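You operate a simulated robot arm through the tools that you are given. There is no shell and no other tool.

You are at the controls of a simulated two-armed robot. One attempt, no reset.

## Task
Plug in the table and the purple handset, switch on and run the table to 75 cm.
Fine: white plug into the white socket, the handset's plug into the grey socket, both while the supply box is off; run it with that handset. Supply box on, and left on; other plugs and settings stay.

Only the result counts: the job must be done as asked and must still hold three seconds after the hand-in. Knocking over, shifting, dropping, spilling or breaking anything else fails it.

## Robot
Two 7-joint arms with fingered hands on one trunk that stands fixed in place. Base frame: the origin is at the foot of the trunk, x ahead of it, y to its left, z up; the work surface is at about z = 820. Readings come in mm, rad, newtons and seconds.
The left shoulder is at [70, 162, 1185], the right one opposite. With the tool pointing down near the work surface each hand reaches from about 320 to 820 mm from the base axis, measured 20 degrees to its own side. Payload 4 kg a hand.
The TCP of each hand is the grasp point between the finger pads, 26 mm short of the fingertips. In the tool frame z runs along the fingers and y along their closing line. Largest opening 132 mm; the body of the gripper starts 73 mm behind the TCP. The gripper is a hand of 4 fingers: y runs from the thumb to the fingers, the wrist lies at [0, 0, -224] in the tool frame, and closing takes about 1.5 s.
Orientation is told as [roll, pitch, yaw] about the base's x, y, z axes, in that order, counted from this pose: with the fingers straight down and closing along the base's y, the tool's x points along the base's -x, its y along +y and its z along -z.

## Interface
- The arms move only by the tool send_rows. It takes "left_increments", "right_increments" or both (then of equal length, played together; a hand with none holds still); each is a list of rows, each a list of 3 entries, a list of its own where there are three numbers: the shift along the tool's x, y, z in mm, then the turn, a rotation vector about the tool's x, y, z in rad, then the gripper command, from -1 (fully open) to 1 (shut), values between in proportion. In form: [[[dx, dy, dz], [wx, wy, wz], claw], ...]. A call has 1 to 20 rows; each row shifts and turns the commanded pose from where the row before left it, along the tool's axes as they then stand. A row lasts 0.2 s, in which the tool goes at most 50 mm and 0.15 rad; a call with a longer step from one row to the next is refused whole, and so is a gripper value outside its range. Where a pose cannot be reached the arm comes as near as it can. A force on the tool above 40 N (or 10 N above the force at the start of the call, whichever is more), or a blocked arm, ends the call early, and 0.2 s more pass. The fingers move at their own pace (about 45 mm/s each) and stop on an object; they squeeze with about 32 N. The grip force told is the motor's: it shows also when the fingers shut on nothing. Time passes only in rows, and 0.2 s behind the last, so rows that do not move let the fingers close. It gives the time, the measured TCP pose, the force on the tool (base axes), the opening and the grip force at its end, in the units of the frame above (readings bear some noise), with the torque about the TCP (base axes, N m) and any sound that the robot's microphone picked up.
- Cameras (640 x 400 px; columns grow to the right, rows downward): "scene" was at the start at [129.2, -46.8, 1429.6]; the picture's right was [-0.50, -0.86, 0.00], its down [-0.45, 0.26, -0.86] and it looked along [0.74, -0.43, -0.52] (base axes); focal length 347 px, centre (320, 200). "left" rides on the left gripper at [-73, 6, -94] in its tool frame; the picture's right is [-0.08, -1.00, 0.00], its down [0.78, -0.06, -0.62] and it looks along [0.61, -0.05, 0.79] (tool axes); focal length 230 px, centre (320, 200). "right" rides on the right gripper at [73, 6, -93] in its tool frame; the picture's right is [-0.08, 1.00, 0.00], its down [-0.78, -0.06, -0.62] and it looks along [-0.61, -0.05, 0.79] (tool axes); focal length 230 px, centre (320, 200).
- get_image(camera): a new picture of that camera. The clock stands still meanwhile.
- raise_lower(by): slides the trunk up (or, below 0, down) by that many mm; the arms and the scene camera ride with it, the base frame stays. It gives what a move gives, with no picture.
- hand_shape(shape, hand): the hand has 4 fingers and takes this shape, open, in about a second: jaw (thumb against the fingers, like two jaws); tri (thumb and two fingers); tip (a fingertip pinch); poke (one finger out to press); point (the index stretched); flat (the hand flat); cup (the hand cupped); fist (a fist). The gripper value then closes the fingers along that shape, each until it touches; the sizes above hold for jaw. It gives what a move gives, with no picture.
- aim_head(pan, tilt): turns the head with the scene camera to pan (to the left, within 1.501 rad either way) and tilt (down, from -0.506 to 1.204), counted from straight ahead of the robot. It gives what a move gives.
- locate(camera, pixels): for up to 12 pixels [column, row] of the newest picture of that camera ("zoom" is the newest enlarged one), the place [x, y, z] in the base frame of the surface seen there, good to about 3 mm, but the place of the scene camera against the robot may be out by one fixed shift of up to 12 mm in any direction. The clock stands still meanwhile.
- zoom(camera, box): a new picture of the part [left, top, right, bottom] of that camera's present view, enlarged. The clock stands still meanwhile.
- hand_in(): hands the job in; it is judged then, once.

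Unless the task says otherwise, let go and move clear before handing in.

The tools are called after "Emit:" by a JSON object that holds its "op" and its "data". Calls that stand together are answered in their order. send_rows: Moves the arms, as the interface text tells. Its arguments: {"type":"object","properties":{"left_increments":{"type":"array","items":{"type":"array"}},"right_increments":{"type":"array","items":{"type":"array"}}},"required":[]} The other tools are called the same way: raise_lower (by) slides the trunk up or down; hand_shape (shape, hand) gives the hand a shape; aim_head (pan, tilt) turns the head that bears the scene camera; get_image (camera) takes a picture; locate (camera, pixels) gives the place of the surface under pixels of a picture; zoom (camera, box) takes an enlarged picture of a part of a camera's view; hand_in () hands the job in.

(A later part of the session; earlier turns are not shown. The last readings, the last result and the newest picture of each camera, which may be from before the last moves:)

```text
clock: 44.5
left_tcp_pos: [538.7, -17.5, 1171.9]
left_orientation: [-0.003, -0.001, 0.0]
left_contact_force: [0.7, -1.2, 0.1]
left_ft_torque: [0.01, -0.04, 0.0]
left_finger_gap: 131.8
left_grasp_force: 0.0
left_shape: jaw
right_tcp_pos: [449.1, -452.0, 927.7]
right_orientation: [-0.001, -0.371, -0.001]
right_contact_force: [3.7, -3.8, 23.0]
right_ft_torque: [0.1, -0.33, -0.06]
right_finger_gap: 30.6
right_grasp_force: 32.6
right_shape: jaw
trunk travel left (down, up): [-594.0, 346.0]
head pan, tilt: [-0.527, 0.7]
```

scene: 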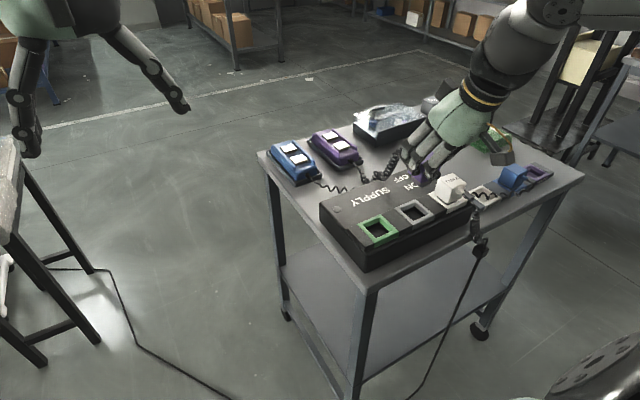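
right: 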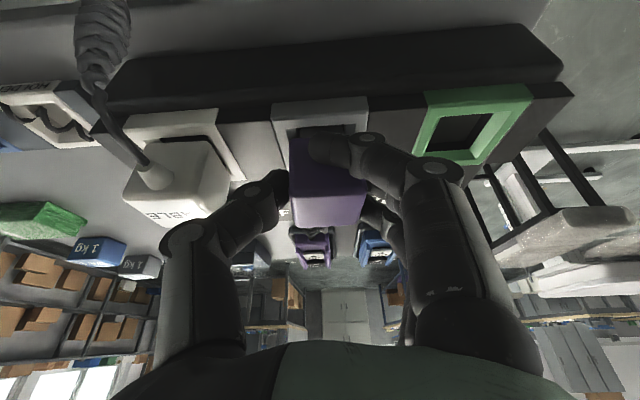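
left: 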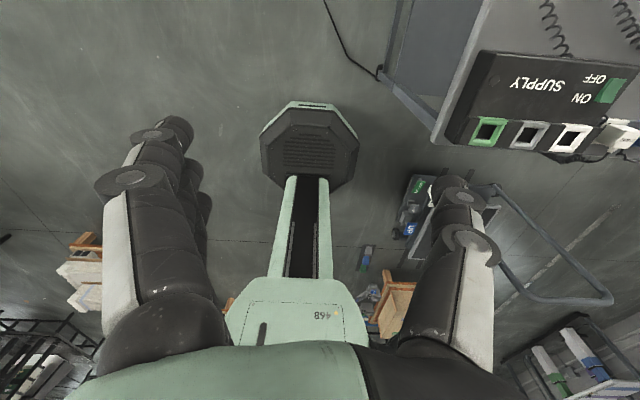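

It resists with 23 N: seated. I release and rise straight up.

Emit:
{"op": "send_rows", "data": {"right_increments": [[[-0.3, 0, -0.8], [0, 0, 0], 1], [[0, 0, 0], [0, 0, 0], 0.0], [[0, 0, 0], [0, 0, 0], -0.1], [[0, 0, 0], [0, 0, 0], -0.1], [[0, 0, 0], [0, 0, 0], -0.1], [[0, 0, 0], [0, 0, 0], -0.1], [[-3.5, 0, -9.4], [0, 0, 0], -0.1], [[-7, 0, -18.7], [0, 0, 0], -0.1], [[-10.6, 0, -28], [0, 0, 0], -0.1], [[-14, 0, -37], [0, 0, 0], -0.1], [[0, 0, 0], [0, 0, 0], -0.1]]}}

Emit:
{"op": "get_image", "data": {"camera": "right"}}

Emit:
{"op": "zoom", "data": {"camera": "scene", "box": [360, 140, 500, 240]}}

```text
clock: 46.9
left_tcp_pos: [542.5, -18.3, 1171.5]
left_orientation: [0.0, 0.0, -0.001]
left_contact_force: [0.3, -0.1, 0.1]
left_ft_torque: [0.02, 0.01, 0.03]
left_finger_gap: 131.8
left_grasp_force: 0.1
left_shape: jaw
right_tcp_pos: [450.1, -452.8, 1022.9]
right_orientation: [0.0, -0.363, 0.0]
right_contact_force: [-0.6, -0.5, 0.5]
right_ft_torque: [0.01, -0.03, -0.02]
right_finger_gap: 72.2
right_grasp_force: 0.0
right_shape: jaw
trunk travel left (down, up): [-594.0, 346.0]
head pan, tilt: [-0.527, 0.7]
```

```text
taken
```

right: 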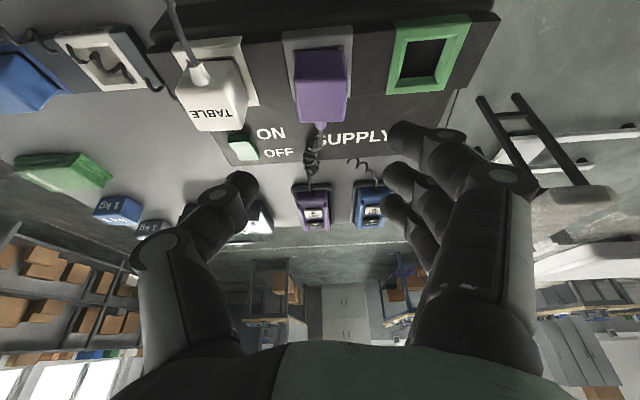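

```text
4.00 times, centred on (430, 190) of scene
```

zoom: 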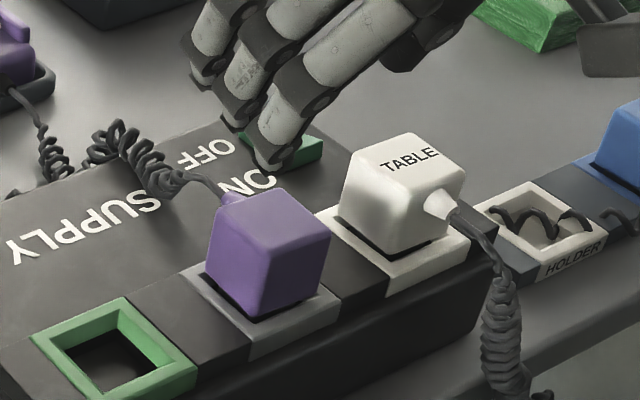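

Both plugs are seated: white in white, purple in grey. Now I rise, make the hand upright again, and take the "poke" shape for the rocker.

Emit:
{"op": "send_rows", "data": {"right_increments": [[[-10, 0, -28], [0, 0.12, 0], -0.1], [[-8, 0, -28], [0, 0.12, 0], -0.1], [[0, 0, -28], [0, 0.12, 0], -0.1], [[0, 0, 0], [0, 0, 0], -0.1]]}}

Emit:
{"op": "hand_shape", "data": {"shape": "poke", "hand": "right"}}

Emit:
{"op": "get_image", "data": {"camera": "right"}}

Emit:
{"op": "get_image", "data": {"camera": "scene"}}

```text
clock: 47.9
left_tcp_pos: [540.9, -19.7, 1172.2]
left_orientation: [0.001, 0.001, 0.0]
left_contact_force: [-0.2, -0.2, -0.1]
left_ft_torque: [0.02, 0.0, 0.0]
left_finger_gap: 131.5
left_grasp_force: 0.0
left_shape: jaw
right_tcp_pos: [444.9, -452.2, 1111.6]
right_orientation: [0.002, -0.002, 0.001]
right_contact_force: [0.0, -0.3, -0.5]
right_ft_torque: [0.0, -0.03, 0.02]
right_finger_gap: 72.1
right_grasp_force: 0.0
right_shape: jaw
trunk travel left (down, up): [-594.0, 346.0]
head pan, tilt: [-0.527, 0.7]
```

```text
clock: 48.8
left_tcp_pos: [542.4, -19.4, 1171.3]
left_orientation: [0.001, 0.0, -0.001]
left_contact_force: [0.5, 1.2, -0.6]
left_ft_torque: [0.0, -0.06, -0.01]
left_finger_gap: 132.0
left_grasp_force: 0.2
left_shape: jaw
right_tcp_pos: [446.4, -451.9, 1113.5]
right_orientation: [0.0, -0.003, 0.0]
right_contact_force: [-0.1, -0.4, -0.1]
right_ft_torque: [0.0, 0.01, -0.02]
right_finger_gap: 0.0
right_grasp_force: 0.1
right_shape: poke
trunk travel left (down, up): [-594.0, 346.0]
head pan, tilt: [-0.527, 0.7]
```

```text
taken
```

right: 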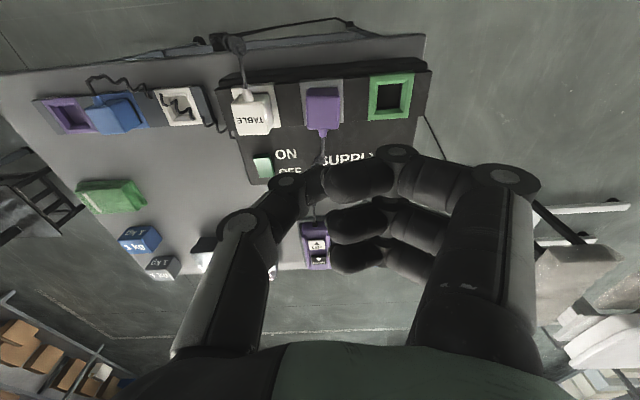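

```text
taken
```

scene: 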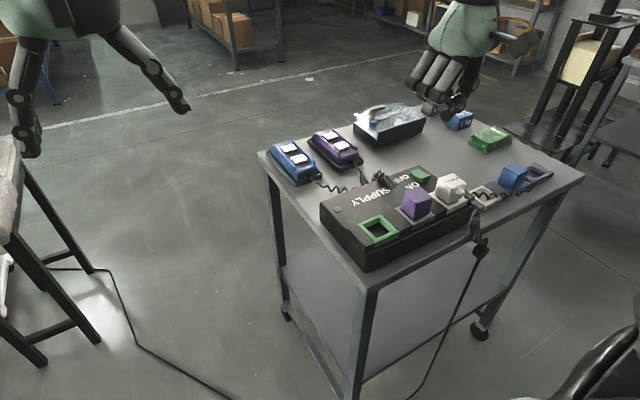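

I zoom in to see what the poke shape looks like.

Emit:
{"op": "zoom", "data": {"camera": "right", "box": [200, 120, 480, 300]}}

Emit:
{"op": "zoom", "data": {"camera": "scene", "box": [390, 40, 550, 140]}}

```text
2.22 times, centred on (340, 210) of right
```

zoom: 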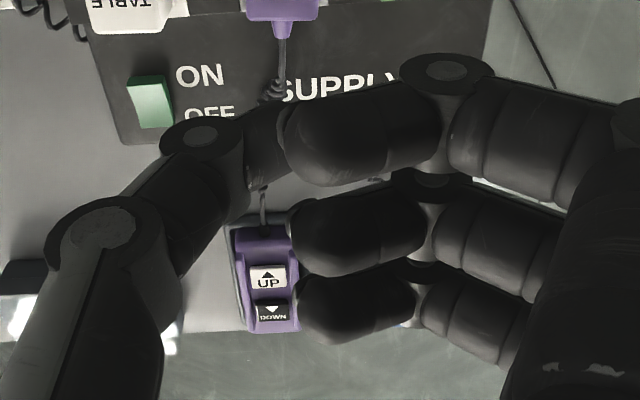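

```text
4.00 times, centred on (470, 90) of scene
```

zoom: 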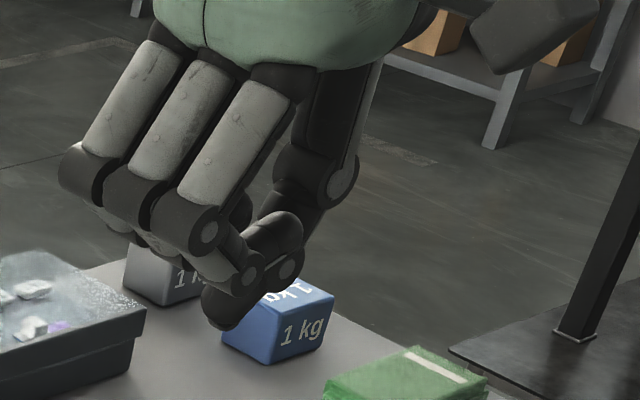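

In "poke" the fingertip stands out only a little; I'll look at "point" (index stretched), which should give more clearance.

Emit:
{"op": "hand_shape", "data": {"shape": "point", "hand": "right"}}

Emit:
{"op": "get_image", "data": {"camera": "right"}}

Emit:
{"op": "zoom", "data": {"camera": "scene", "box": [390, 40, 550, 140]}}

```text
clock: 49.6
left_tcp_pos: [541.4, -18.6, 1171.3]
left_orientation: [-0.001, 0.001, 0.001]
left_contact_force: [0.4, -0.7, 0.0]
left_ft_torque: [-0.03, -0.01, 0.04]
left_finger_gap: 131.5
left_grasp_force: 0.1
left_shape: jaw
right_tcp_pos: [444.9, -452.5, 1112.2]
right_orientation: [-0.001, -0.004, 0.0]
right_contact_force: [-0.1, -0.2, 0.4]
right_ft_torque: [-0.02, 0.03, -0.01]
right_finger_gap: 126.2
right_grasp_force: 0.0
right_shape: point
trunk travel left (down, up): [-594.0, 346.0]
head pan, tilt: [-0.527, 0.7]
```

```text
taken
```

right: 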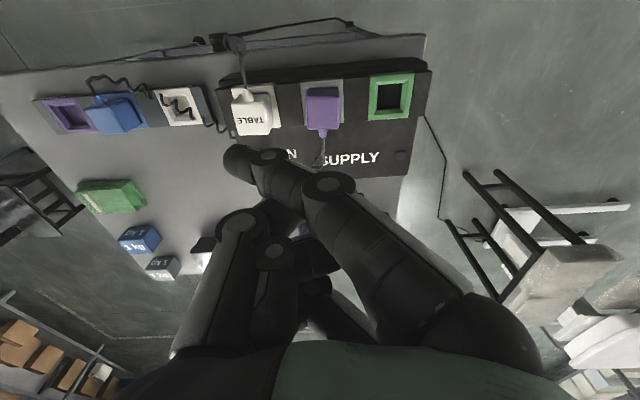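

```text
4.00 times, centred on (470, 90) of scene
```

zoom: 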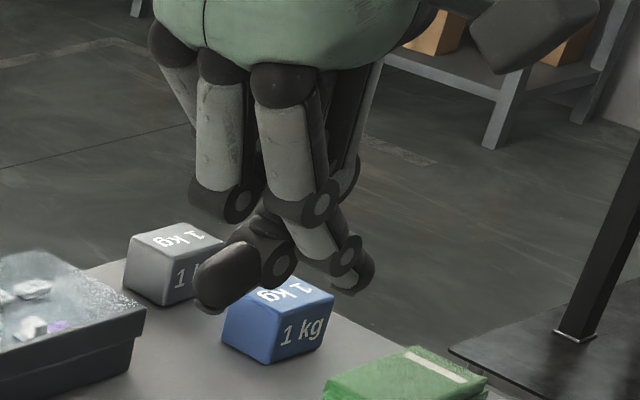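

In "point" the index slants; I hold a few rows with the gripper value at −1 to see the shape open fully.

Emit:
{"op": "send_rows", "data": {"right_increments": [[[0, 0, 0], [0, 0, 0], -1], [[0, 0, 0], [0, 0, 0], -1], [[0, 0, 0], [0, 0, 0], -1], [[0, 0, 0], [0, 0, 0], -1], [[0, 0, 0], [0, 0, 0], -1]]}}

Emit:
{"op": "get_image", "data": {"camera": "right"}}

Emit:
{"op": "zoom", "data": {"camera": "scene", "box": [390, 40, 550, 140]}}

```text
clock: 50.9
left_tcp_pos: [540.6, -17.8, 1172.0]
left_orientation: [-0.001, 0.0, 0.002]
left_contact_force: [-0.2, -0.2, 0.3]
left_ft_torque: [0.02, -0.04, -0.02]
left_finger_gap: 132.0
left_grasp_force: 0.1
left_shape: jaw
right_tcp_pos: [446.0, -452.7, 1113.5]
right_orientation: [0.0, -0.004, 0.0]
right_contact_force: [-0.4, -0.5, -0.9]
right_ft_torque: [0.04, 0.0, 0.01]
right_finger_gap: 126.0
right_grasp_force: 0.2
right_shape: point
trunk travel left (down, up): [-594.0, 346.0]
head pan, tilt: [-0.527, 0.7]
```

```text
taken
```

right: 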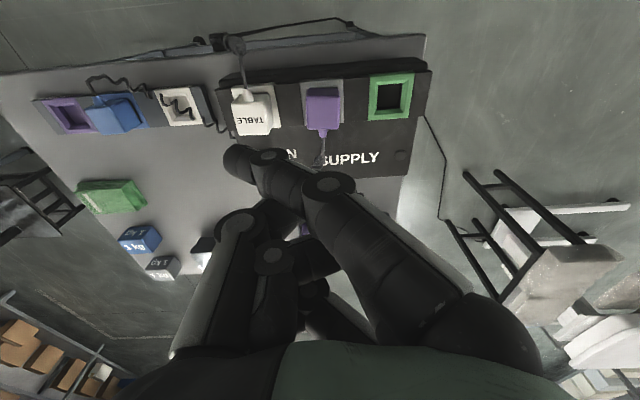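

```text
4.00 times, centred on (470, 90) of scene
```

zoom: 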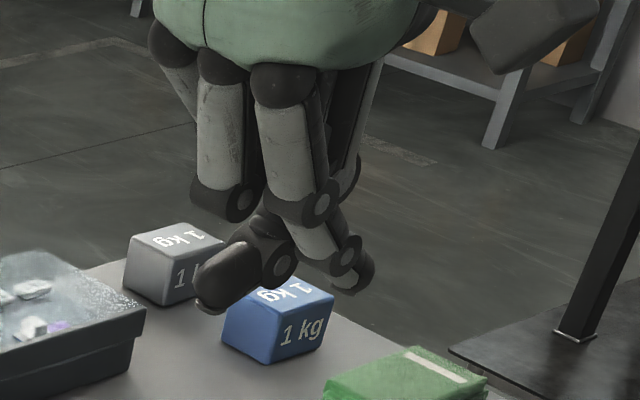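

"Point" crosses thumb and index, so I go back to "poke" and locate its tip.

Emit:
{"op": "hand_shape", "data": {"shape": "poke", "hand": "right"}}

Emit:
{"op": "send_rows", "data": {"right_increments": [[[0, 0, 0], [0, 0, 0], 1], [[0, 0, 0], [0, 0, 0], 1], [[0, 0, 0], [0, 0, 0], 1], [[0, 0, 0], [0, 0, 0], 1], [[0, 0, 0], [0, 0, 0], 1]]}}

Emit:
{"op": "get_image", "data": {"camera": "right"}}

Emit:
{"op": "zoom", "data": {"camera": "scene", "box": [390, 40, 550, 140]}}

```text
clock: 51.8
left_tcp_pos: [541.7, -18.1, 1172.1]
left_orientation: [-0.001, -0.001, -0.001]
left_contact_force: [-0.4, -0.2, -0.2]
left_ft_torque: [-0.01, 0.02, -0.01]
left_finger_gap: 132.0
left_grasp_force: 0.1
left_shape: jaw
right_tcp_pos: [447.0, -452.5, 1111.9]
right_orientation: [-0.001, -0.003, 0.0]
right_contact_force: [-0.4, 0.5, 0.6]
right_ft_torque: [0.02, -0.01, -0.01]
right_finger_gap: 0.0
right_grasp_force: 0.1
right_shape: poke
trunk travel left (down, up): [-594.0, 346.0]
head pan, tilt: [-0.527, 0.7]
```

```text
clock: 53.0
left_tcp_pos: [540.4, -18.1, 1172.1]
left_orientation: [0.0, 0.0, 0.001]
left_contact_force: [0.3, -0.4, 0.3]
left_ft_torque: [0.01, 0.01, 0.01]
left_finger_gap: 131.7
left_grasp_force: 0.0
left_shape: jaw
right_tcp_pos: [446.2, -453.6, 1112.4]
right_orientation: [0.001, -0.003, 0.0]
right_contact_force: [-0.3, 0.1, 0.0]
right_ft_torque: [-0.01, 0.01, 0.02]
right_finger_gap: 0.0
right_grasp_force: 0.1
right_shape: poke
trunk travel left (down, up): [-594.0, 346.0]
head pan, tilt: [-0.527, 0.7]
```

```text
taken
```

right: 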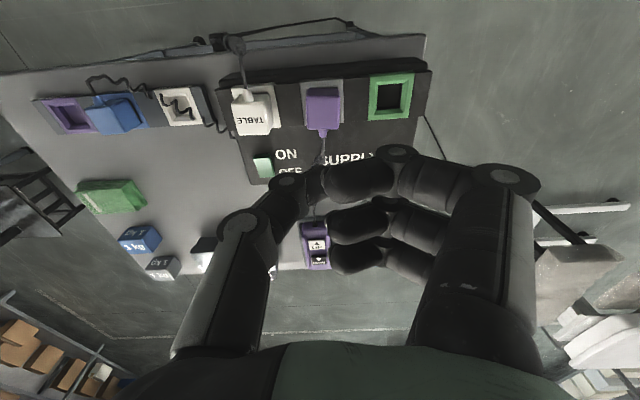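

```text
4.00 times, centred on (470, 90) of scene
```

zoom: 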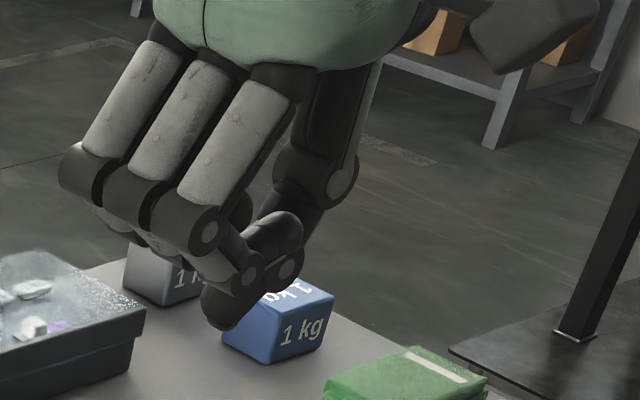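

I need the 3D place of the lowest tip; I zoom closer and locate points on it.

Emit:
{"op": "zoom", "data": {"camera": "scene", "box": [420, 80, 484, 130]}}

Emit:
{"op": "locate", "data": {"camera": "zoom", "pixels": [[250, 330], [240, 290], [300, 300], [270, 370], [230, 340], [400, 130], [370, 250], [310, 250], [430, 200], [180, 180], [330, 180], [280, 395]]}}

Emit:
{"op": "locate", "data": {"camera": "right", "pixels": [[335, 185], [350, 180], [375, 175], [395, 155], [340, 200], [315, 180], [310, 195], [290, 180], [320, 170], [345, 225], [350, 262], [325, 195]]}}

```text
8.00 times, centred on (452, 105) of scene
```

zoom: 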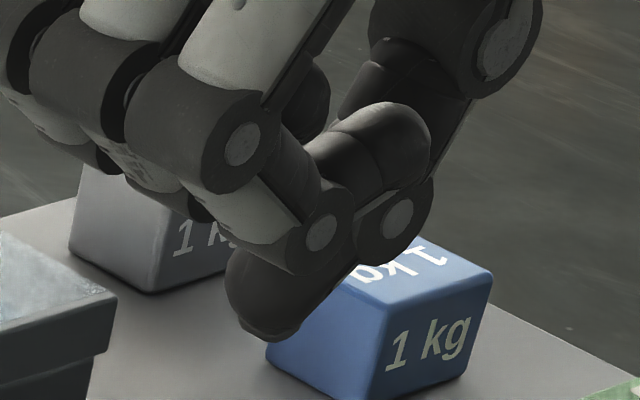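

```text
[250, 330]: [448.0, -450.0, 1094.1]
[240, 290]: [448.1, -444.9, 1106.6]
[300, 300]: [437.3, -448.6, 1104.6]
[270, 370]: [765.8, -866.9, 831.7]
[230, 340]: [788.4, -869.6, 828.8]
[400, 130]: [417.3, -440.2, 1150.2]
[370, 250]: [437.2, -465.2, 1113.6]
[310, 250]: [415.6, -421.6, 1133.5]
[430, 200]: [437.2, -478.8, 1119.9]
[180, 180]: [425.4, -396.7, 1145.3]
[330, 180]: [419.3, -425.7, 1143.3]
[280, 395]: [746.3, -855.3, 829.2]
```

```text
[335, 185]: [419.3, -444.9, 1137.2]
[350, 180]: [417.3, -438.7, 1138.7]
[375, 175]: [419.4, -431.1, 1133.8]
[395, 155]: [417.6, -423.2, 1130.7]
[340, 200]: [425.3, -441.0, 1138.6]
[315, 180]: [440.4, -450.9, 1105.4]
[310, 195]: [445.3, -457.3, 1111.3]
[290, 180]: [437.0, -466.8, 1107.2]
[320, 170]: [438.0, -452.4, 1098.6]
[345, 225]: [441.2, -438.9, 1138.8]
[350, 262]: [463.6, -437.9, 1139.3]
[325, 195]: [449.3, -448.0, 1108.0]
```

The pressing tip is the thumb's end, practically on the tool axis about 26 mm below the TCP, with everything else well above it. Now I move nearer and measure the rocker.

Emit:
{"op": "send_rows", "data": {"right_increments": [[[0, -25, 10], [0, 0, 0], 1], [[0, -25, 10], [0, 0, 0], 1], [[0, -25, 10], [0, 0, 0], 1], [[0, -25, 10], [0, 0, 0], 1], [[0, 0, 0], [0, 0, 0], 1]]}}

Emit:
{"op": "get_image", "data": {"camera": "right"}}

Emit:
{"op": "zoom", "data": {"camera": "right", "box": [280, 140, 400, 215]}}

```text
clock: 54.1
left_tcp_pos: [541.2, -17.4, 1171.4]
left_orientation: [-0.001, 0.001, 0.001]
left_contact_force: [0.0, 0.0, 1.0]
left_ft_torque: [0.02, -0.02, -0.02]
left_finger_gap: 131.5
left_grasp_force: 0.0
left_shape: jaw
right_tcp_pos: [446.1, -553.7, 1072.5]
right_orientation: [0.002, -0.004, -0.001]
right_contact_force: [-0.4, 0.4, -0.2]
right_ft_torque: [-0.03, 0.01, 0.01]
right_finger_gap: 0.0
right_grasp_force: 0.1
right_shape: poke
trunk travel left (down, up): [-594.0, 346.0]
head pan, tilt: [-0.527, 0.7]
```

```text
taken
```

right: 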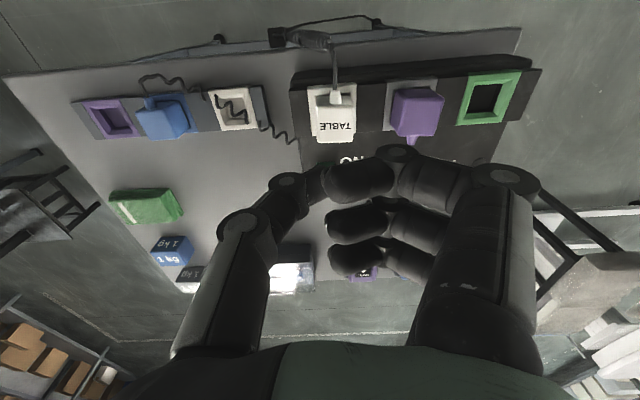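

```text
5.33 times, centred on (340, 178) of right
```

zoom: 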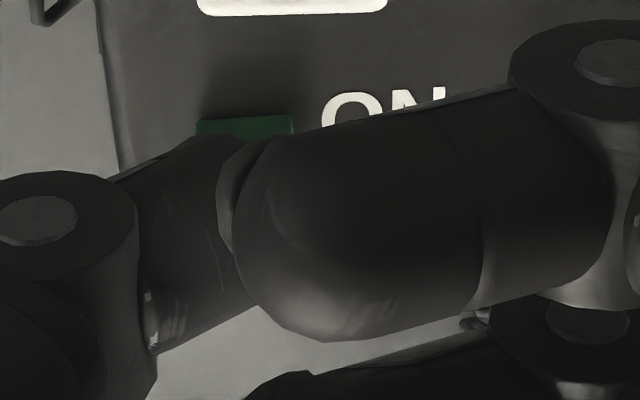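

The fingers hide the rocker; I move the hand forward to x ≈ 520 to see it above the fingers.

Emit:
{"op": "send_rows", "data": {"right_increments": [[[-25, 0, 0], [0, 0, 0], 1], [[-25, 0, 0], [0, 0, 0], 1], [[-25, 0, 0], [0, 0, 0], 1], [[0, 0, 0], [0, 0, 0], 1]]}}

Emit:
{"op": "get_image", "data": {"camera": "right"}}

Emit:
{"op": "zoom", "data": {"camera": "right", "box": [270, 90, 390, 165]}}

```text
clock: 55.1
left_tcp_pos: [541.0, -19.2, 1172.4]
left_orientation: [0.0, 0.0, 0.001]
left_contact_force: [-1.1, 0.4, 0.9]
left_ft_torque: [-0.03, 0.0, -0.02]
left_finger_gap: 131.8
left_grasp_force: 0.1
left_shape: jaw
right_tcp_pos: [521.6, -553.0, 1072.2]
right_orientation: [0.002, -0.004, 0.001]
right_contact_force: [-0.2, -0.7, 0.5]
right_ft_torque: [-0.04, 0.03, 0.03]
right_finger_gap: 0.0
right_grasp_force: 0.0
right_shape: poke
trunk travel left (down, up): [-594.0, 346.0]
head pan, tilt: [-0.527, 0.7]
```

```text
taken
```

right: 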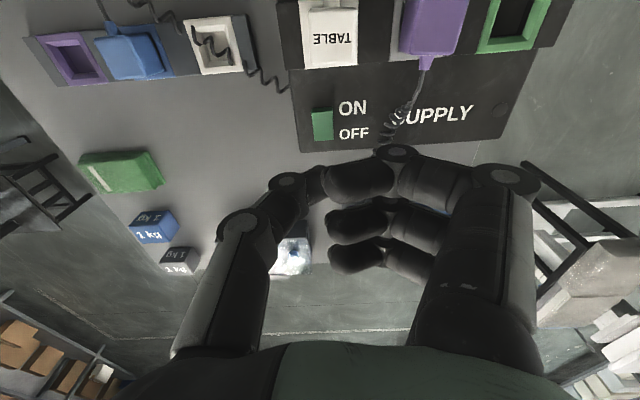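

```text
5.33 times, centred on (330, 128) of right
```

zoom: 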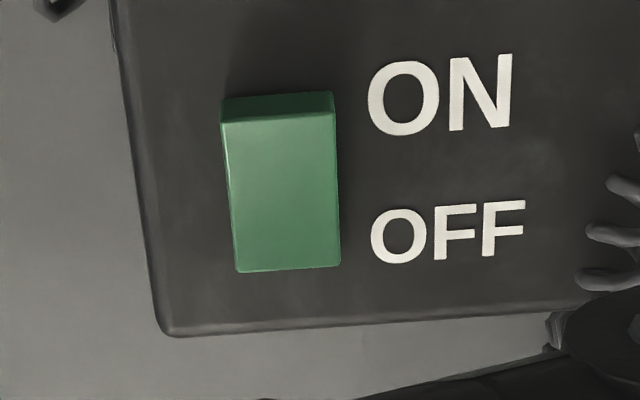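

Emit:
{"op": "locate", "data": {"camera": "zoom", "pixels": [[228, 125], [333, 118], [240, 265], [335, 260], [280, 130], [285, 150], [285, 200], [285, 250], [275, 105], [190, 200], [285, 290], [280, 60]]}}

```text
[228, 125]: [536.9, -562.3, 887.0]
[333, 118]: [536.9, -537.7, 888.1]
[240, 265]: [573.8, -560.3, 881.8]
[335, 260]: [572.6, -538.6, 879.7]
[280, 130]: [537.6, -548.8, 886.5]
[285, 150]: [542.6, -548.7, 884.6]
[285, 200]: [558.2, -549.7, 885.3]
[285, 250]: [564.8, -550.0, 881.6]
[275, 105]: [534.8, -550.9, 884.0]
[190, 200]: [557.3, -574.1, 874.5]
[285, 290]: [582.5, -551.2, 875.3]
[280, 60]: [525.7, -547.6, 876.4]
```

The rocker spans x 536–574, y −563…−537, its ON end raised to z 888. I check the purple cord's height near it, since the curled fingers will pass by.

Emit:
{"op": "locate", "data": {"camera": "right", "pixels": [[395, 125], [388, 135], [405, 108], [415, 90], [424, 65], [398, 118], [384, 142], [410, 100], [420, 80]]}}

Emit:
{"op": "zoom", "data": {"camera": "scene", "box": [330, 130, 490, 230]}}

```text
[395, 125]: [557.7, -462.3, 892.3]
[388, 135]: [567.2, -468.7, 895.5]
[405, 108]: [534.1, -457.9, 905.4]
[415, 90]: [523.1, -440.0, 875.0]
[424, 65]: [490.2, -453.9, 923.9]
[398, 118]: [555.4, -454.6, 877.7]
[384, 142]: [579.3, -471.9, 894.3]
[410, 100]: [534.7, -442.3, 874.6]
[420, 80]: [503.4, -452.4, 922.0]
```

```text
4.00 times, centred on (410, 180) of scene
```

zoom: 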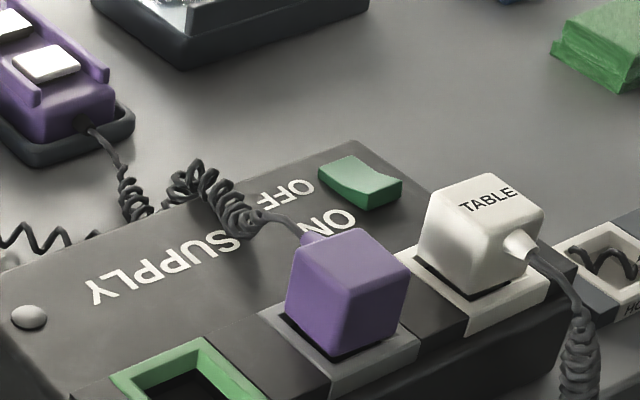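

The cord stays below z 905 and at y > −475, clear of the hand. I go over the ON end (541,−552.5) and descend to z 925 (tip ≈ 898).

Emit:
{"op": "send_rows", "data": {"right_increments": [[[-10, 0, 20], [0, 0, 0], 1], [[-9.5, 0, 30], [0, 0, 0], 1], [[0, 0, 35], [0, 0, 0], 1], [[0, 0, 35], [0, 0, 0], 1], [[0, 0, 25], [0, 0, 0], 1], [[0, 0, 0], [0, 0, 0], 1]]}}

Emit:
{"op": "get_image", "data": {"camera": "right"}}

Emit:
{"op": "zoom", "data": {"camera": "scene", "box": [370, 110, 498, 190]}}

```text
clock: 56.5
left_tcp_pos: [540.5, -18.6, 1170.9]
left_orientation: [0.0, 0.001, 0.001]
left_contact_force: [0.2, -0.8, -0.9]
left_ft_torque: [-0.01, -0.01, 0.0]
left_finger_gap: 131.9
left_grasp_force: 0.1
left_shape: jaw
right_tcp_pos: [541.0, -551.9, 926.0]
right_orientation: [0.001, -0.003, 0.0]
right_contact_force: [0.3, 0.0, -0.2]
right_ft_torque: [0.0, 0.0, -0.03]
right_finger_gap: 0.0
right_grasp_force: 0.0
right_shape: poke
trunk travel left (down, up): [-594.0, 346.0]
head pan, tilt: [-0.527, 0.7]
```

```text
taken
```

right: 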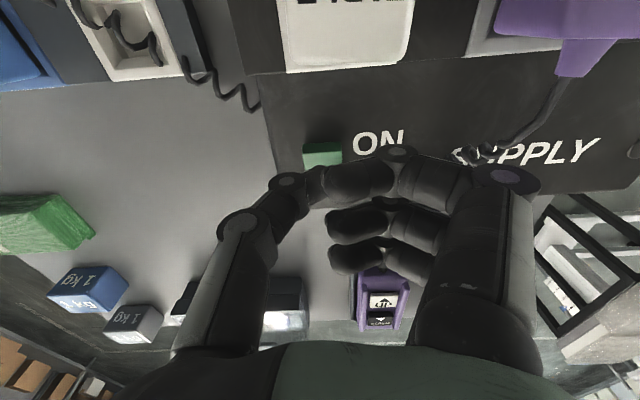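

```text
5.00 times, centred on (434, 150) of scene
```

zoom: 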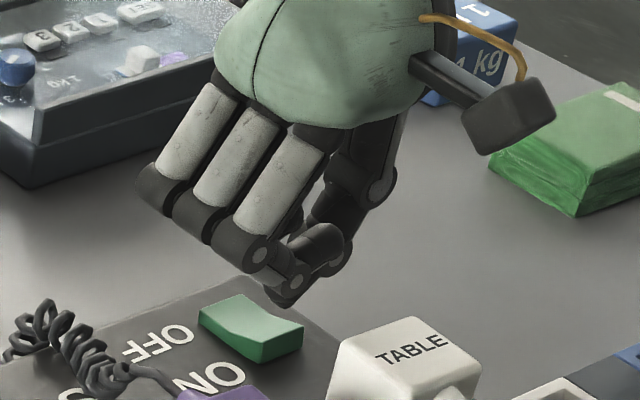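

I check the tip against the rocker's corners in the same scene picture (same bias).

Emit:
{"op": "locate", "data": {"camera": "zoom", "pixels": [[284, 298], [280, 290], [290, 288], [205, 315], [243, 297], [300, 328], [258, 343], [250, 320], [280, 335], [230, 305], [275, 297], [295, 295]]}}

Emit:
{"op": "zoom", "data": {"camera": "right", "box": [270, 110, 400, 220]}}

```text
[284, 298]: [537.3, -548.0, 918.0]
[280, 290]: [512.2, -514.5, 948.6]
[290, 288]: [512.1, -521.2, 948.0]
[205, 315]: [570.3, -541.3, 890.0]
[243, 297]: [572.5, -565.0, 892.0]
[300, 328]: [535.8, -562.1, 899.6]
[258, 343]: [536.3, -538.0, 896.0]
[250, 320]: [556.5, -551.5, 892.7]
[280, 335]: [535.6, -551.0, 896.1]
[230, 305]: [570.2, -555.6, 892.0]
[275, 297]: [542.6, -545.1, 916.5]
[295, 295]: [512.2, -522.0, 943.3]
```

```text
3.64 times, centred on (335, 165) of right
```

zoom: 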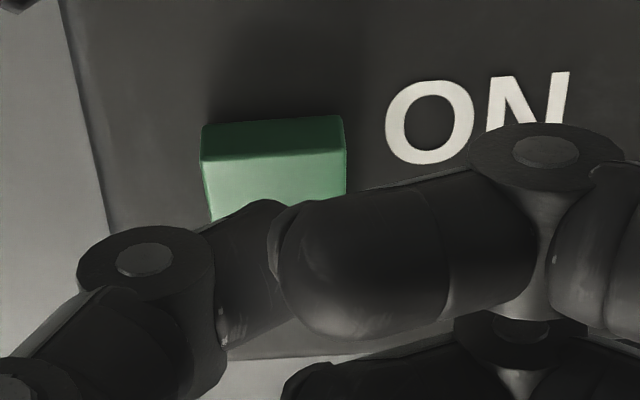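

The tip sits at about (543,−550), over the ON end. I press down in small steps.

Emit:
{"op": "send_rows", "data": {"right_increments": [[[0, 0, 5], [0, 0, 0], 1], [[0, 0, 4], [0, 0, 0], 1], [[0, 0, 2], [0, 0, 0], 1], [[0, 0, 2], [0, 0, 0], 1], [[0, 0, 2], [0, 0, 0], 1], [[0, 0, 1], [0, 0, 0], 1]]}}

Emit:
{"op": "zoom", "data": {"camera": "scene", "box": [370, 110, 498, 190]}}

```text
clock: 58.0
left_tcp_pos: [541.1, -17.8, 1170.8]
left_orientation: [0.0, -0.001, 0.0]
left_contact_force: [0.9, 0.4, -0.7]
left_ft_torque: [-0.01, 0.01, 0.03]
left_finger_gap: 131.8
left_grasp_force: 0.1
left_shape: jaw
right_tcp_pos: [541.9, -551.5, 910.2]
right_orientation: [-0.001, -0.003, 0.0]
right_contact_force: [-0.3, -0.1, 1.4]
right_ft_torque: [0.0, 0.0, 0.04]
right_finger_gap: 0.1
right_grasp_force: 0.1
right_shape: poke
trunk travel left (down, up): [-594.0, 346.0]
head pan, tilt: [-0.527, 0.7]
heard: click
```

```text
5.00 times, centred on (434, 150) of scene
```

zoom: 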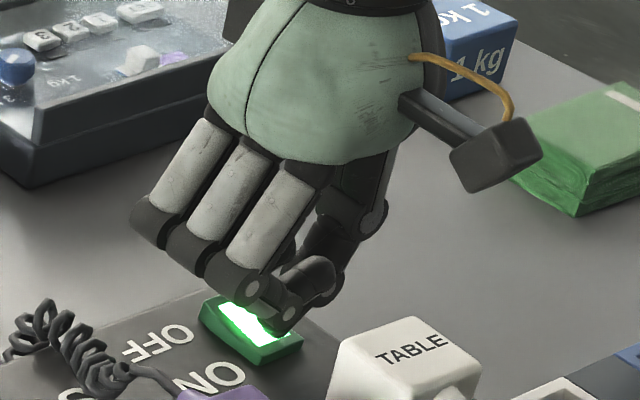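

A click was heard and the rocker glows green: the supply is on. I rise and look at the box and handset.

Emit:
{"op": "send_rows", "data": {"right_increments": [[[0, 0, -15], [0, 0, 0], 1], [[0, 0, -35], [0, 0, 0], 1], [[0, 0, -45], [0, 0, 0], 1], [[0, 0, -45], [0, 0, 0], 1], [[0, 0, 0], [0, 0, 0], 1]]}}

Emit:
{"op": "get_image", "data": {"camera": "right"}}

Emit:
{"op": "get_image", "data": {"camera": "scene"}}

Emit:
{"op": "zoom", "data": {"camera": "scene", "box": [250, 100, 490, 250]}}

```text
clock: 59.1
left_tcp_pos: [540.9, -19.7, 1169.7]
left_orientation: [0.0, 0.002, -0.001]
left_contact_force: [0.2, -0.2, -0.9]
left_ft_torque: [0.04, 0.04, 0.03]
left_finger_gap: 131.7
left_grasp_force: 0.0
left_shape: jaw
right_tcp_pos: [540.2, -554.2, 1051.0]
right_orientation: [0.001, -0.003, 0.0]
right_contact_force: [0.1, -0.5, 0.2]
right_ft_torque: [0.01, 0.01, -0.01]
right_finger_gap: 0.0
right_grasp_force: 0.0
right_shape: poke
trunk travel left (down, up): [-594.0, 346.0]
head pan, tilt: [-0.527, 0.7]
```

```text
taken
```

right: 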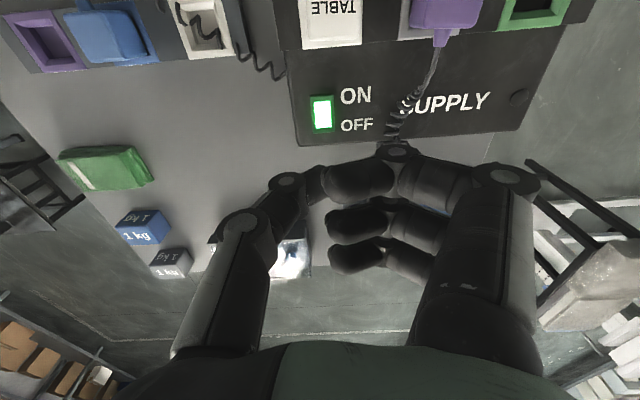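

```text
taken
```

scene: 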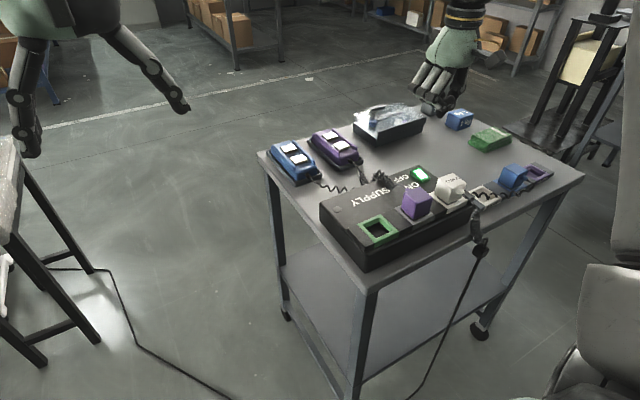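

```text
2.67 times, centred on (370, 175) of scene
```

zoom: 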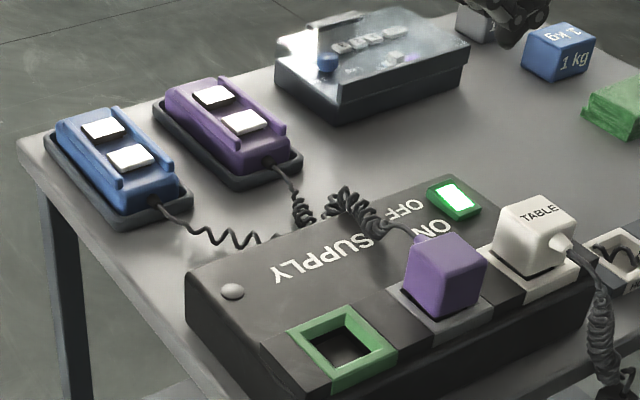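

The supply is on and both plugs are in. Before driving the table, I raise the trunk fully to look at the table's scale and top from as high as I can.

Emit:
{"op": "raise_lower", "data": {"by": 340}}

Emit:
{"op": "aim_head", "data": {"pan": 0.35, "tilt": 0.6}}

Emit:
{"op": "get_image", "data": {"camera": "scene"}}

```text
clock: 62.5
left_tcp_pos: [542.3, -18.3, 1510.2]
left_orientation: [0.0, 0.0, 0.001]
left_contact_force: [0.0, -0.2, 0.6]
left_ft_torque: [-0.01, 0.02, 0.0]
left_finger_gap: 131.7
left_grasp_force: 0.1
left_shape: jaw
right_tcp_pos: [541.0, -553.2, 1392.6]
right_orientation: [0.001, -0.004, 0.0]
right_contact_force: [0.8, 0.0, 0.8]
right_ft_torque: [0.03, 0.0, -0.01]
right_finger_gap: 0.0
right_grasp_force: 0.1
right_shape: poke
trunk travel left (down, up): [-934.0, 6.0]
head pan, tilt: [-0.527, 0.7]
```

```text
clock: 63.7
left_tcp_pos: [541.7, -18.0, 1510.6]
left_orientation: [0.001, -0.001, -0.001]
left_contact_force: [0.0, 0.5, 0.1]
left_ft_torque: [0.01, 0.0, 0.02]
left_finger_gap: 132.0
left_grasp_force: 0.0
left_shape: jaw
right_tcp_pos: [540.3, -552.5, 1392.3]
right_orientation: [-0.001, -0.003, 0.002]
right_contact_force: [-0.4, 0.7, -0.3]
right_ft_torque: [-0.03, 0.01, -0.03]
right_finger_gap: 0.0
right_grasp_force: 0.0
right_shape: poke
trunk travel left (down, up): [-934.0, 6.0]
head pan, tilt: [0.351, 0.6]
```

```text
taken
```

scene: 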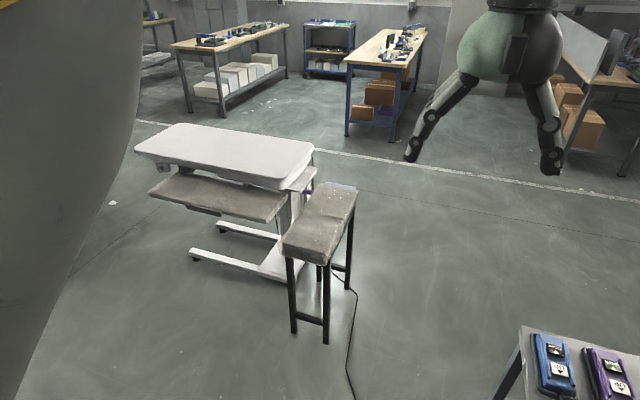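

Emit:
{"op": "zoom", "data": {"camera": "scene", "box": [272, 150, 368, 210]}}

Emit:
{"op": "zoom", "data": {"camera": "scene", "box": [296, 172, 328, 192]}}

Emit:
{"op": "locate", "data": {"camera": "scene", "pixels": [[180, 145], [250, 145], [290, 150], [220, 160], [260, 165], [200, 135], [240, 300], [400, 300], [200, 320], [315, 225], [330, 190], [300, 245]]}}

```text
6.67 times, centred on (320, 180) of scene
```

zoom: 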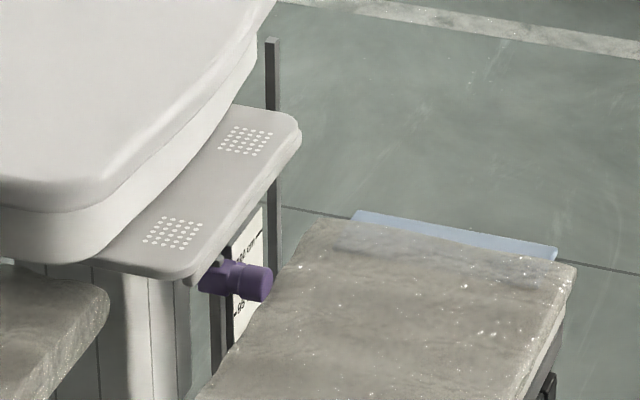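

```text
16.00 times, centred on (312, 182) of scene
```

zoom: 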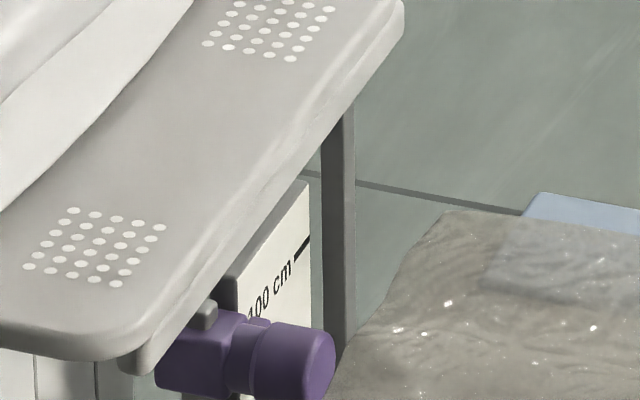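

```text
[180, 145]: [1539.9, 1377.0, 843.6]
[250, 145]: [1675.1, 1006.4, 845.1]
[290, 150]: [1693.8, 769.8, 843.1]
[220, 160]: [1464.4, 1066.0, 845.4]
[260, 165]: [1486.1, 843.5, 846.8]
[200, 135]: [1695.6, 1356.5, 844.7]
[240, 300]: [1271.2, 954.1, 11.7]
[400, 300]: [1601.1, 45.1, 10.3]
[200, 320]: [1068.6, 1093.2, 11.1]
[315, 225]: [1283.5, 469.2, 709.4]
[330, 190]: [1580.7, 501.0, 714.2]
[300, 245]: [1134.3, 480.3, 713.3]
```

The scale board shows "100 cm" and lower "95", with a purple clamp knob on it; tabletop reads 844.7 against a floor of 11, so it is ≈ 83.4 cm high now. I zoom more to see the scale's place and any pointer.

Emit:
{"op": "zoom", "data": {"camera": "scene", "box": [296, 180, 320, 210]}}

Emit:
{"op": "locate", "data": {"camera": "scene", "pixels": [[308, 192], [311, 193], [307, 186], [311, 185], [309, 188], [307, 196], [306, 198], [313, 175], [300, 195], [304, 205], [318, 170], [303, 191]]}}

```text
13.33 times, centred on (308, 195) of scene
```

zoom: 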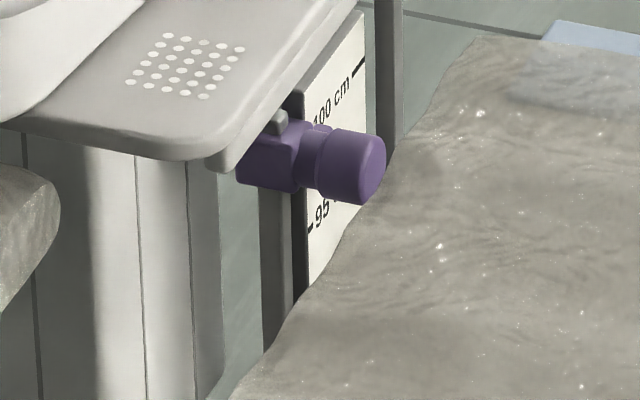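

```text
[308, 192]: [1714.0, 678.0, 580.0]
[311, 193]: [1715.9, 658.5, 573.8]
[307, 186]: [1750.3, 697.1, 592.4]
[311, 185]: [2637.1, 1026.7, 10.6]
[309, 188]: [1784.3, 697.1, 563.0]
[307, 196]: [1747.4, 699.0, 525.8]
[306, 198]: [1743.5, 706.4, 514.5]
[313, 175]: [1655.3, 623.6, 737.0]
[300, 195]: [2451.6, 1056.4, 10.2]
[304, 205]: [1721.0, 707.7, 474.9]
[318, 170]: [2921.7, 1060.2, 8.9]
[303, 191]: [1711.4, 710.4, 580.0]
```

I check whether the table's side shelf or tray would come down onto the stool: I locate their facing edges.

Emit:
{"op": "zoom", "data": {"camera": "scene", "box": [272, 150, 368, 210]}}

Emit:
{"op": "locate", "data": {"camera": "zoom", "pixels": [[190, 262], [295, 125], [240, 200], [320, 235], [280, 290], [230, 380], [560, 265], [450, 230], [100, 300], [60, 330], [180, 270], [270, 165]]}}

Emit:
{"op": "zoom", "data": {"camera": "scene", "box": [120, 110, 370, 290]}}

Emit:
{"op": "locate", "data": {"camera": "scene", "pixels": [[285, 240], [284, 232], [296, 213], [310, 195], [284, 212], [275, 216], [262, 210], [286, 205], [300, 258], [318, 262], [350, 200], [357, 190]]}}

```text
6.67 times, centred on (320, 180) of scene
```

zoom: 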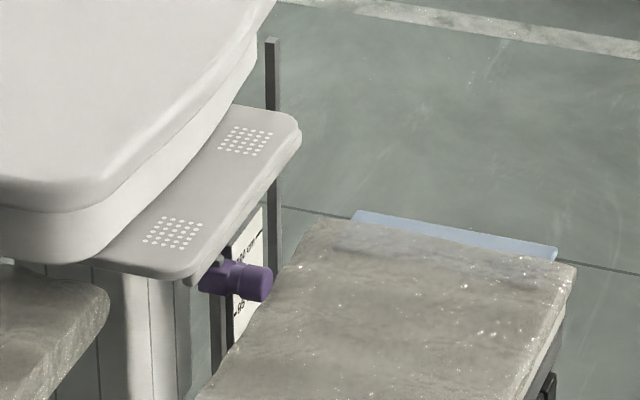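

```text
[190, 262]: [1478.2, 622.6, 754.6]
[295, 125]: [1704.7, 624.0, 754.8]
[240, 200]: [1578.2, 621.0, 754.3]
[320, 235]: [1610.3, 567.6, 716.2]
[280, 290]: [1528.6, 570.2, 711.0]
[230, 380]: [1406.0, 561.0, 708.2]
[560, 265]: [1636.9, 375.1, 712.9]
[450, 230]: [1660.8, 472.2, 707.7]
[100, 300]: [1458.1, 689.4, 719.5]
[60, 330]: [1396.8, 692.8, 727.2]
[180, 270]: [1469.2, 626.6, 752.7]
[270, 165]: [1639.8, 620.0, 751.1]
```

```text
2.22 times, centred on (245, 200) of scene
```

zoom: 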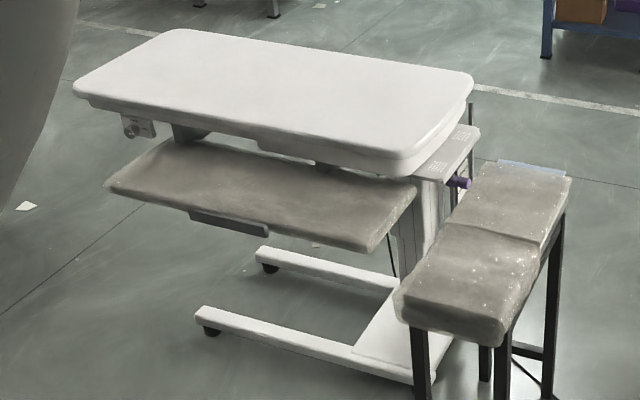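

```text
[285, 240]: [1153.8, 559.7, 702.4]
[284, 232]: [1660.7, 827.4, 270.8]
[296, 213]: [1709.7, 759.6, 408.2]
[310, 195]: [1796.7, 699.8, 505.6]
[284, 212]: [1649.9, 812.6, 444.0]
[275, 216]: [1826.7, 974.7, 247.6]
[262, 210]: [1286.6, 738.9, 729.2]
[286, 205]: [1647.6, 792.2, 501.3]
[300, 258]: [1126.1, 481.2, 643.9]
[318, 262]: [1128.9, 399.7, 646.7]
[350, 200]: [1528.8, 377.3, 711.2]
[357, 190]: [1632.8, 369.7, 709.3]
```

The shelf's edge (y ≈ 620) clears the stool (y ≈ 570) by 50 mm and the tray (y ≈ 690) too, so lowering is safe. The purple clamp sits at the 100 cm mark of the fixed scale (an upper stop), so I'll judge height by tabletop minus floor: now ≈ 83.4 cm. I lower the trunk again and inspect the handset.

Emit:
{"op": "raise_lower", "data": {"by": -340}}

Emit:
{"op": "send_rows", "data": {"right_increments": [[[-20, 20, 0], [0, -0.1, 0], 1], [[-20, 20, 0], [0, -0.1, 0], 1], [[-20, 20, 0], [0, -0.1, 0], 1], [[-20, 20, 0], [0, -0.1, 0], 1], [[-20, 0, 0], [0, 0, 0], 1], [[0, 0, 0], [0, 0, 0], 1]]}}

Emit:
{"op": "get_image", "data": {"camera": "right"}}

```text
clock: 67.0
left_tcp_pos: [541.1, -18.0, 1171.8]
left_orientation: [0.0, -0.001, 0.001]
left_contact_force: [-0.5, 0.4, 1.4]
left_ft_torque: [0.02, 0.0, 0.01]
left_finger_gap: 131.6
left_grasp_force: 0.1
left_shape: jaw
right_tcp_pos: [541.4, -552.9, 1051.4]
right_orientation: [0.001, -0.003, 0.0]
right_contact_force: [0.1, -0.3, -0.3]
right_ft_torque: [0.02, 0.01, -0.01]
right_finger_gap: 0.1
right_grasp_force: 0.0
right_shape: poke
trunk travel left (down, up): [-594.0, 346.0]
head pan, tilt: [0.351, 0.6]
```

```text
clock: 68.4
left_tcp_pos: [541.0, -19.1, 1171.4]
left_orientation: [0.0, 0.0, 0.002]
left_contact_force: [0.3, -0.3, -0.3]
left_ft_torque: [0.05, 0.0, -0.02]
left_finger_gap: 131.8
left_grasp_force: 0.1
left_shape: jaw
right_tcp_pos: [638.1, -473.7, 1072.3]
right_orientation: [0.002, -0.405, -0.002]
right_contact_force: [-0.6, -0.7, -0.6]
right_ft_torque: [0.01, 0.01, -0.02]
right_finger_gap: 0.0
right_grasp_force: 0.0
right_shape: poke
trunk travel left (down, up): [-594.0, 346.0]
head pan, tilt: [0.351, 0.6]
```

```text
taken
```

right: 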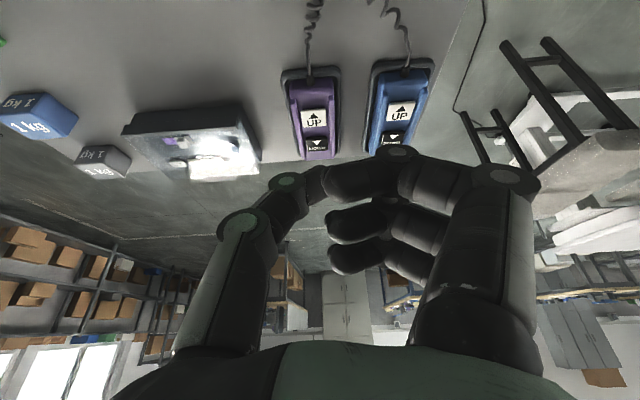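

The purple handset is in view: UP at (314,118), DOWN at (317,146). I zoom and locate its buttons.

Emit:
{"op": "zoom", "data": {"camera": "right", "box": [270, 60, 366, 165]}}

Emit:
{"op": "locate", "data": {"camera": "right", "pixels": [[303, 110], [326, 108], [314, 118], [305, 126], [328, 124], [307, 137], [327, 136], [317, 145], [308, 150], [328, 149], [295, 130], [336, 128]]}}

```text
3.81 times, centred on (318, 112) of right
```

zoom: 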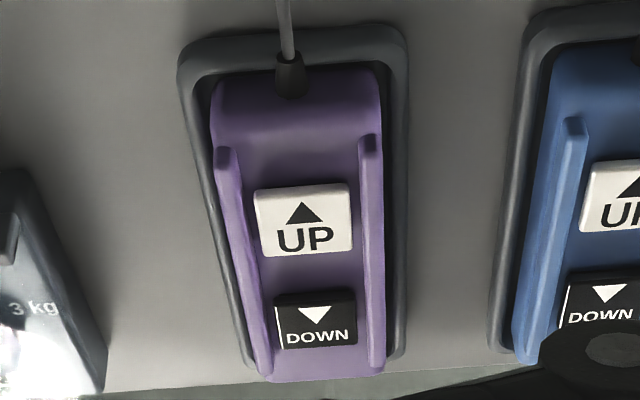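

```text
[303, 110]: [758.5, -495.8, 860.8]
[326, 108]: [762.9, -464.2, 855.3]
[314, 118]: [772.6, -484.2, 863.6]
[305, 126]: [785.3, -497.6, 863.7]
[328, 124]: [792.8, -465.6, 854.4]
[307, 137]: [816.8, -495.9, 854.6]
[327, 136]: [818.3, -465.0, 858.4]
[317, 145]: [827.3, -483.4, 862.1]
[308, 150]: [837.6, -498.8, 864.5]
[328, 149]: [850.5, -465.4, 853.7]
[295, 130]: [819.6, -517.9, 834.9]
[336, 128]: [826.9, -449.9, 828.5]
```

DOWN is centred at (826,−483), z 863; UP at (772,−482). I move forward at height, then descend to about 40 mm above DOWN.

Emit:
{"op": "send_rows", "data": {"right_increments": [[[-29, -2.4, 21.1], [0, 0, 0], 1], [[-29, -2.4, 21.1], [0, 0, 0], 1], [[-29, -2.4, 21.1], [0, 0, 0], 1], [[-29, -2.4, 21.1], [0, 0, 0], 1], [[-29, -2.4, 21.1], [0, 0, 0], 1], [[11, 0, 25.7], [0, 0, 0], 1], [[11, 0, 25.7], [0, 0, 0], 1], [[11, 0, 25.7], [0, 0, 0], 1], [[0, 0, 0], [0, 0, 0], 1]]}}

Emit:
{"op": "get_image", "data": {"camera": "right"}}

Emit:
{"op": "aim_head", "data": {"pan": -0.4, "tilt": 0.6}}

Emit:
{"op": "get_image", "data": {"camera": "scene"}}

```text
clock: 70.4
left_tcp_pos: [540.9, -18.5, 1172.0]
left_orientation: [0.0, 0.0, 0.001]
left_contact_force: [0.4, -0.7, -0.2]
left_ft_torque: [-0.02, -0.04, -0.01]
left_finger_gap: 131.9
left_grasp_force: 0.1
left_shape: jaw
right_tcp_pos: [739.9, -477.3, 935.7]
right_orientation: [0.001, -0.405, -0.001]
right_contact_force: [-0.3, -0.6, 0.5]
right_ft_torque: [0.0, -0.03, 0.0]
right_finger_gap: 0.0
right_grasp_force: 0.1
right_shape: poke
right hand out of reach, approached as far as the arm can: row 3, 4, 5
trunk travel left (down, up): [-594.0, 346.0]
head pan, tilt: [0.351, 0.6]
```

```text
taken
```

right: 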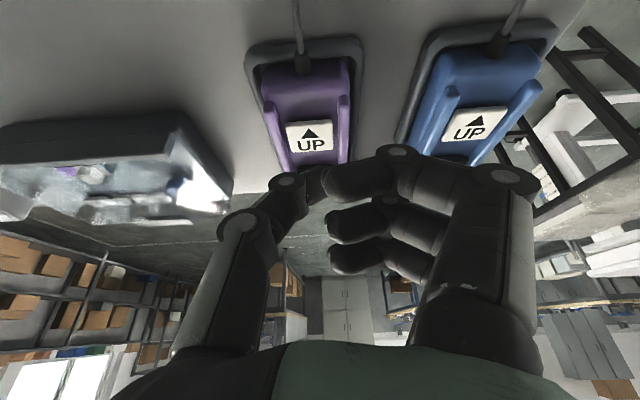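

```text
clock: 71.5
left_tcp_pos: [541.8, -19.2, 1172.3]
left_orientation: [-0.001, 0.0, 0.0]
left_contact_force: [0.7, 0.0, -0.2]
left_ft_torque: [-0.02, -0.04, -0.03]
left_finger_gap: 131.9
left_grasp_force: 0.1
left_shape: jaw
right_tcp_pos: [739.9, -477.1, 936.2]
right_orientation: [-0.001, -0.404, 0.0]
right_contact_force: [-0.7, -0.4, -0.3]
right_ft_torque: [0.01, 0.02, -0.03]
right_finger_gap: 0.0
right_grasp_force: 0.0
right_shape: poke
trunk travel left (down, up): [-594.0, 346.0]
head pan, tilt: [-0.4, 0.6]
```

```text
taken
```

scene: 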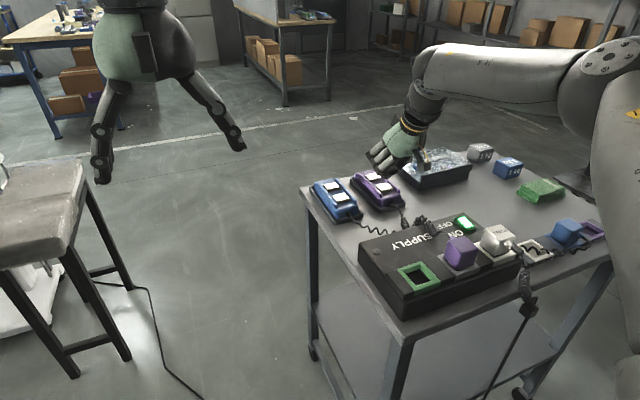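

The arm reported its reach limit at rows 3–5, stopping at x ≈ 740; lower down it may reach further. I test a small forward move here.

Emit:
{"op": "send_rows", "data": {"right_increments": [[[-13.8, -2, 5.9], [0, 0, 0], 1], [[-13.8, -2, 5.9], [0, 0, 0], 1], [[0, 0, 0], [0, 0, 0], 1]]}}

```text
clock: 72.3
left_tcp_pos: [540.5, -19.1, 1172.0]
left_orientation: [0.001, 0.0, -0.001]
left_contact_force: [0.0, 0.9, -0.9]
left_ft_torque: [0.0, -0.02, 0.05]
left_finger_gap: 131.6
left_grasp_force: 0.0
left_shape: jaw
right_tcp_pos: [764.4, -481.4, 937.1]
right_orientation: [0.0, -0.409, -0.001]
right_contact_force: [0.4, 0.7, -0.4]
right_ft_torque: [0.01, 0.0, 0.01]
right_finger_gap: 0.0
right_grasp_force: 0.1
right_shape: poke
right hand out of reach, approached as far as the arm can: row 2
trunk travel left (down, up): [-594.0, 346.0]
head pan, tilt: [-0.4, 0.6]
```

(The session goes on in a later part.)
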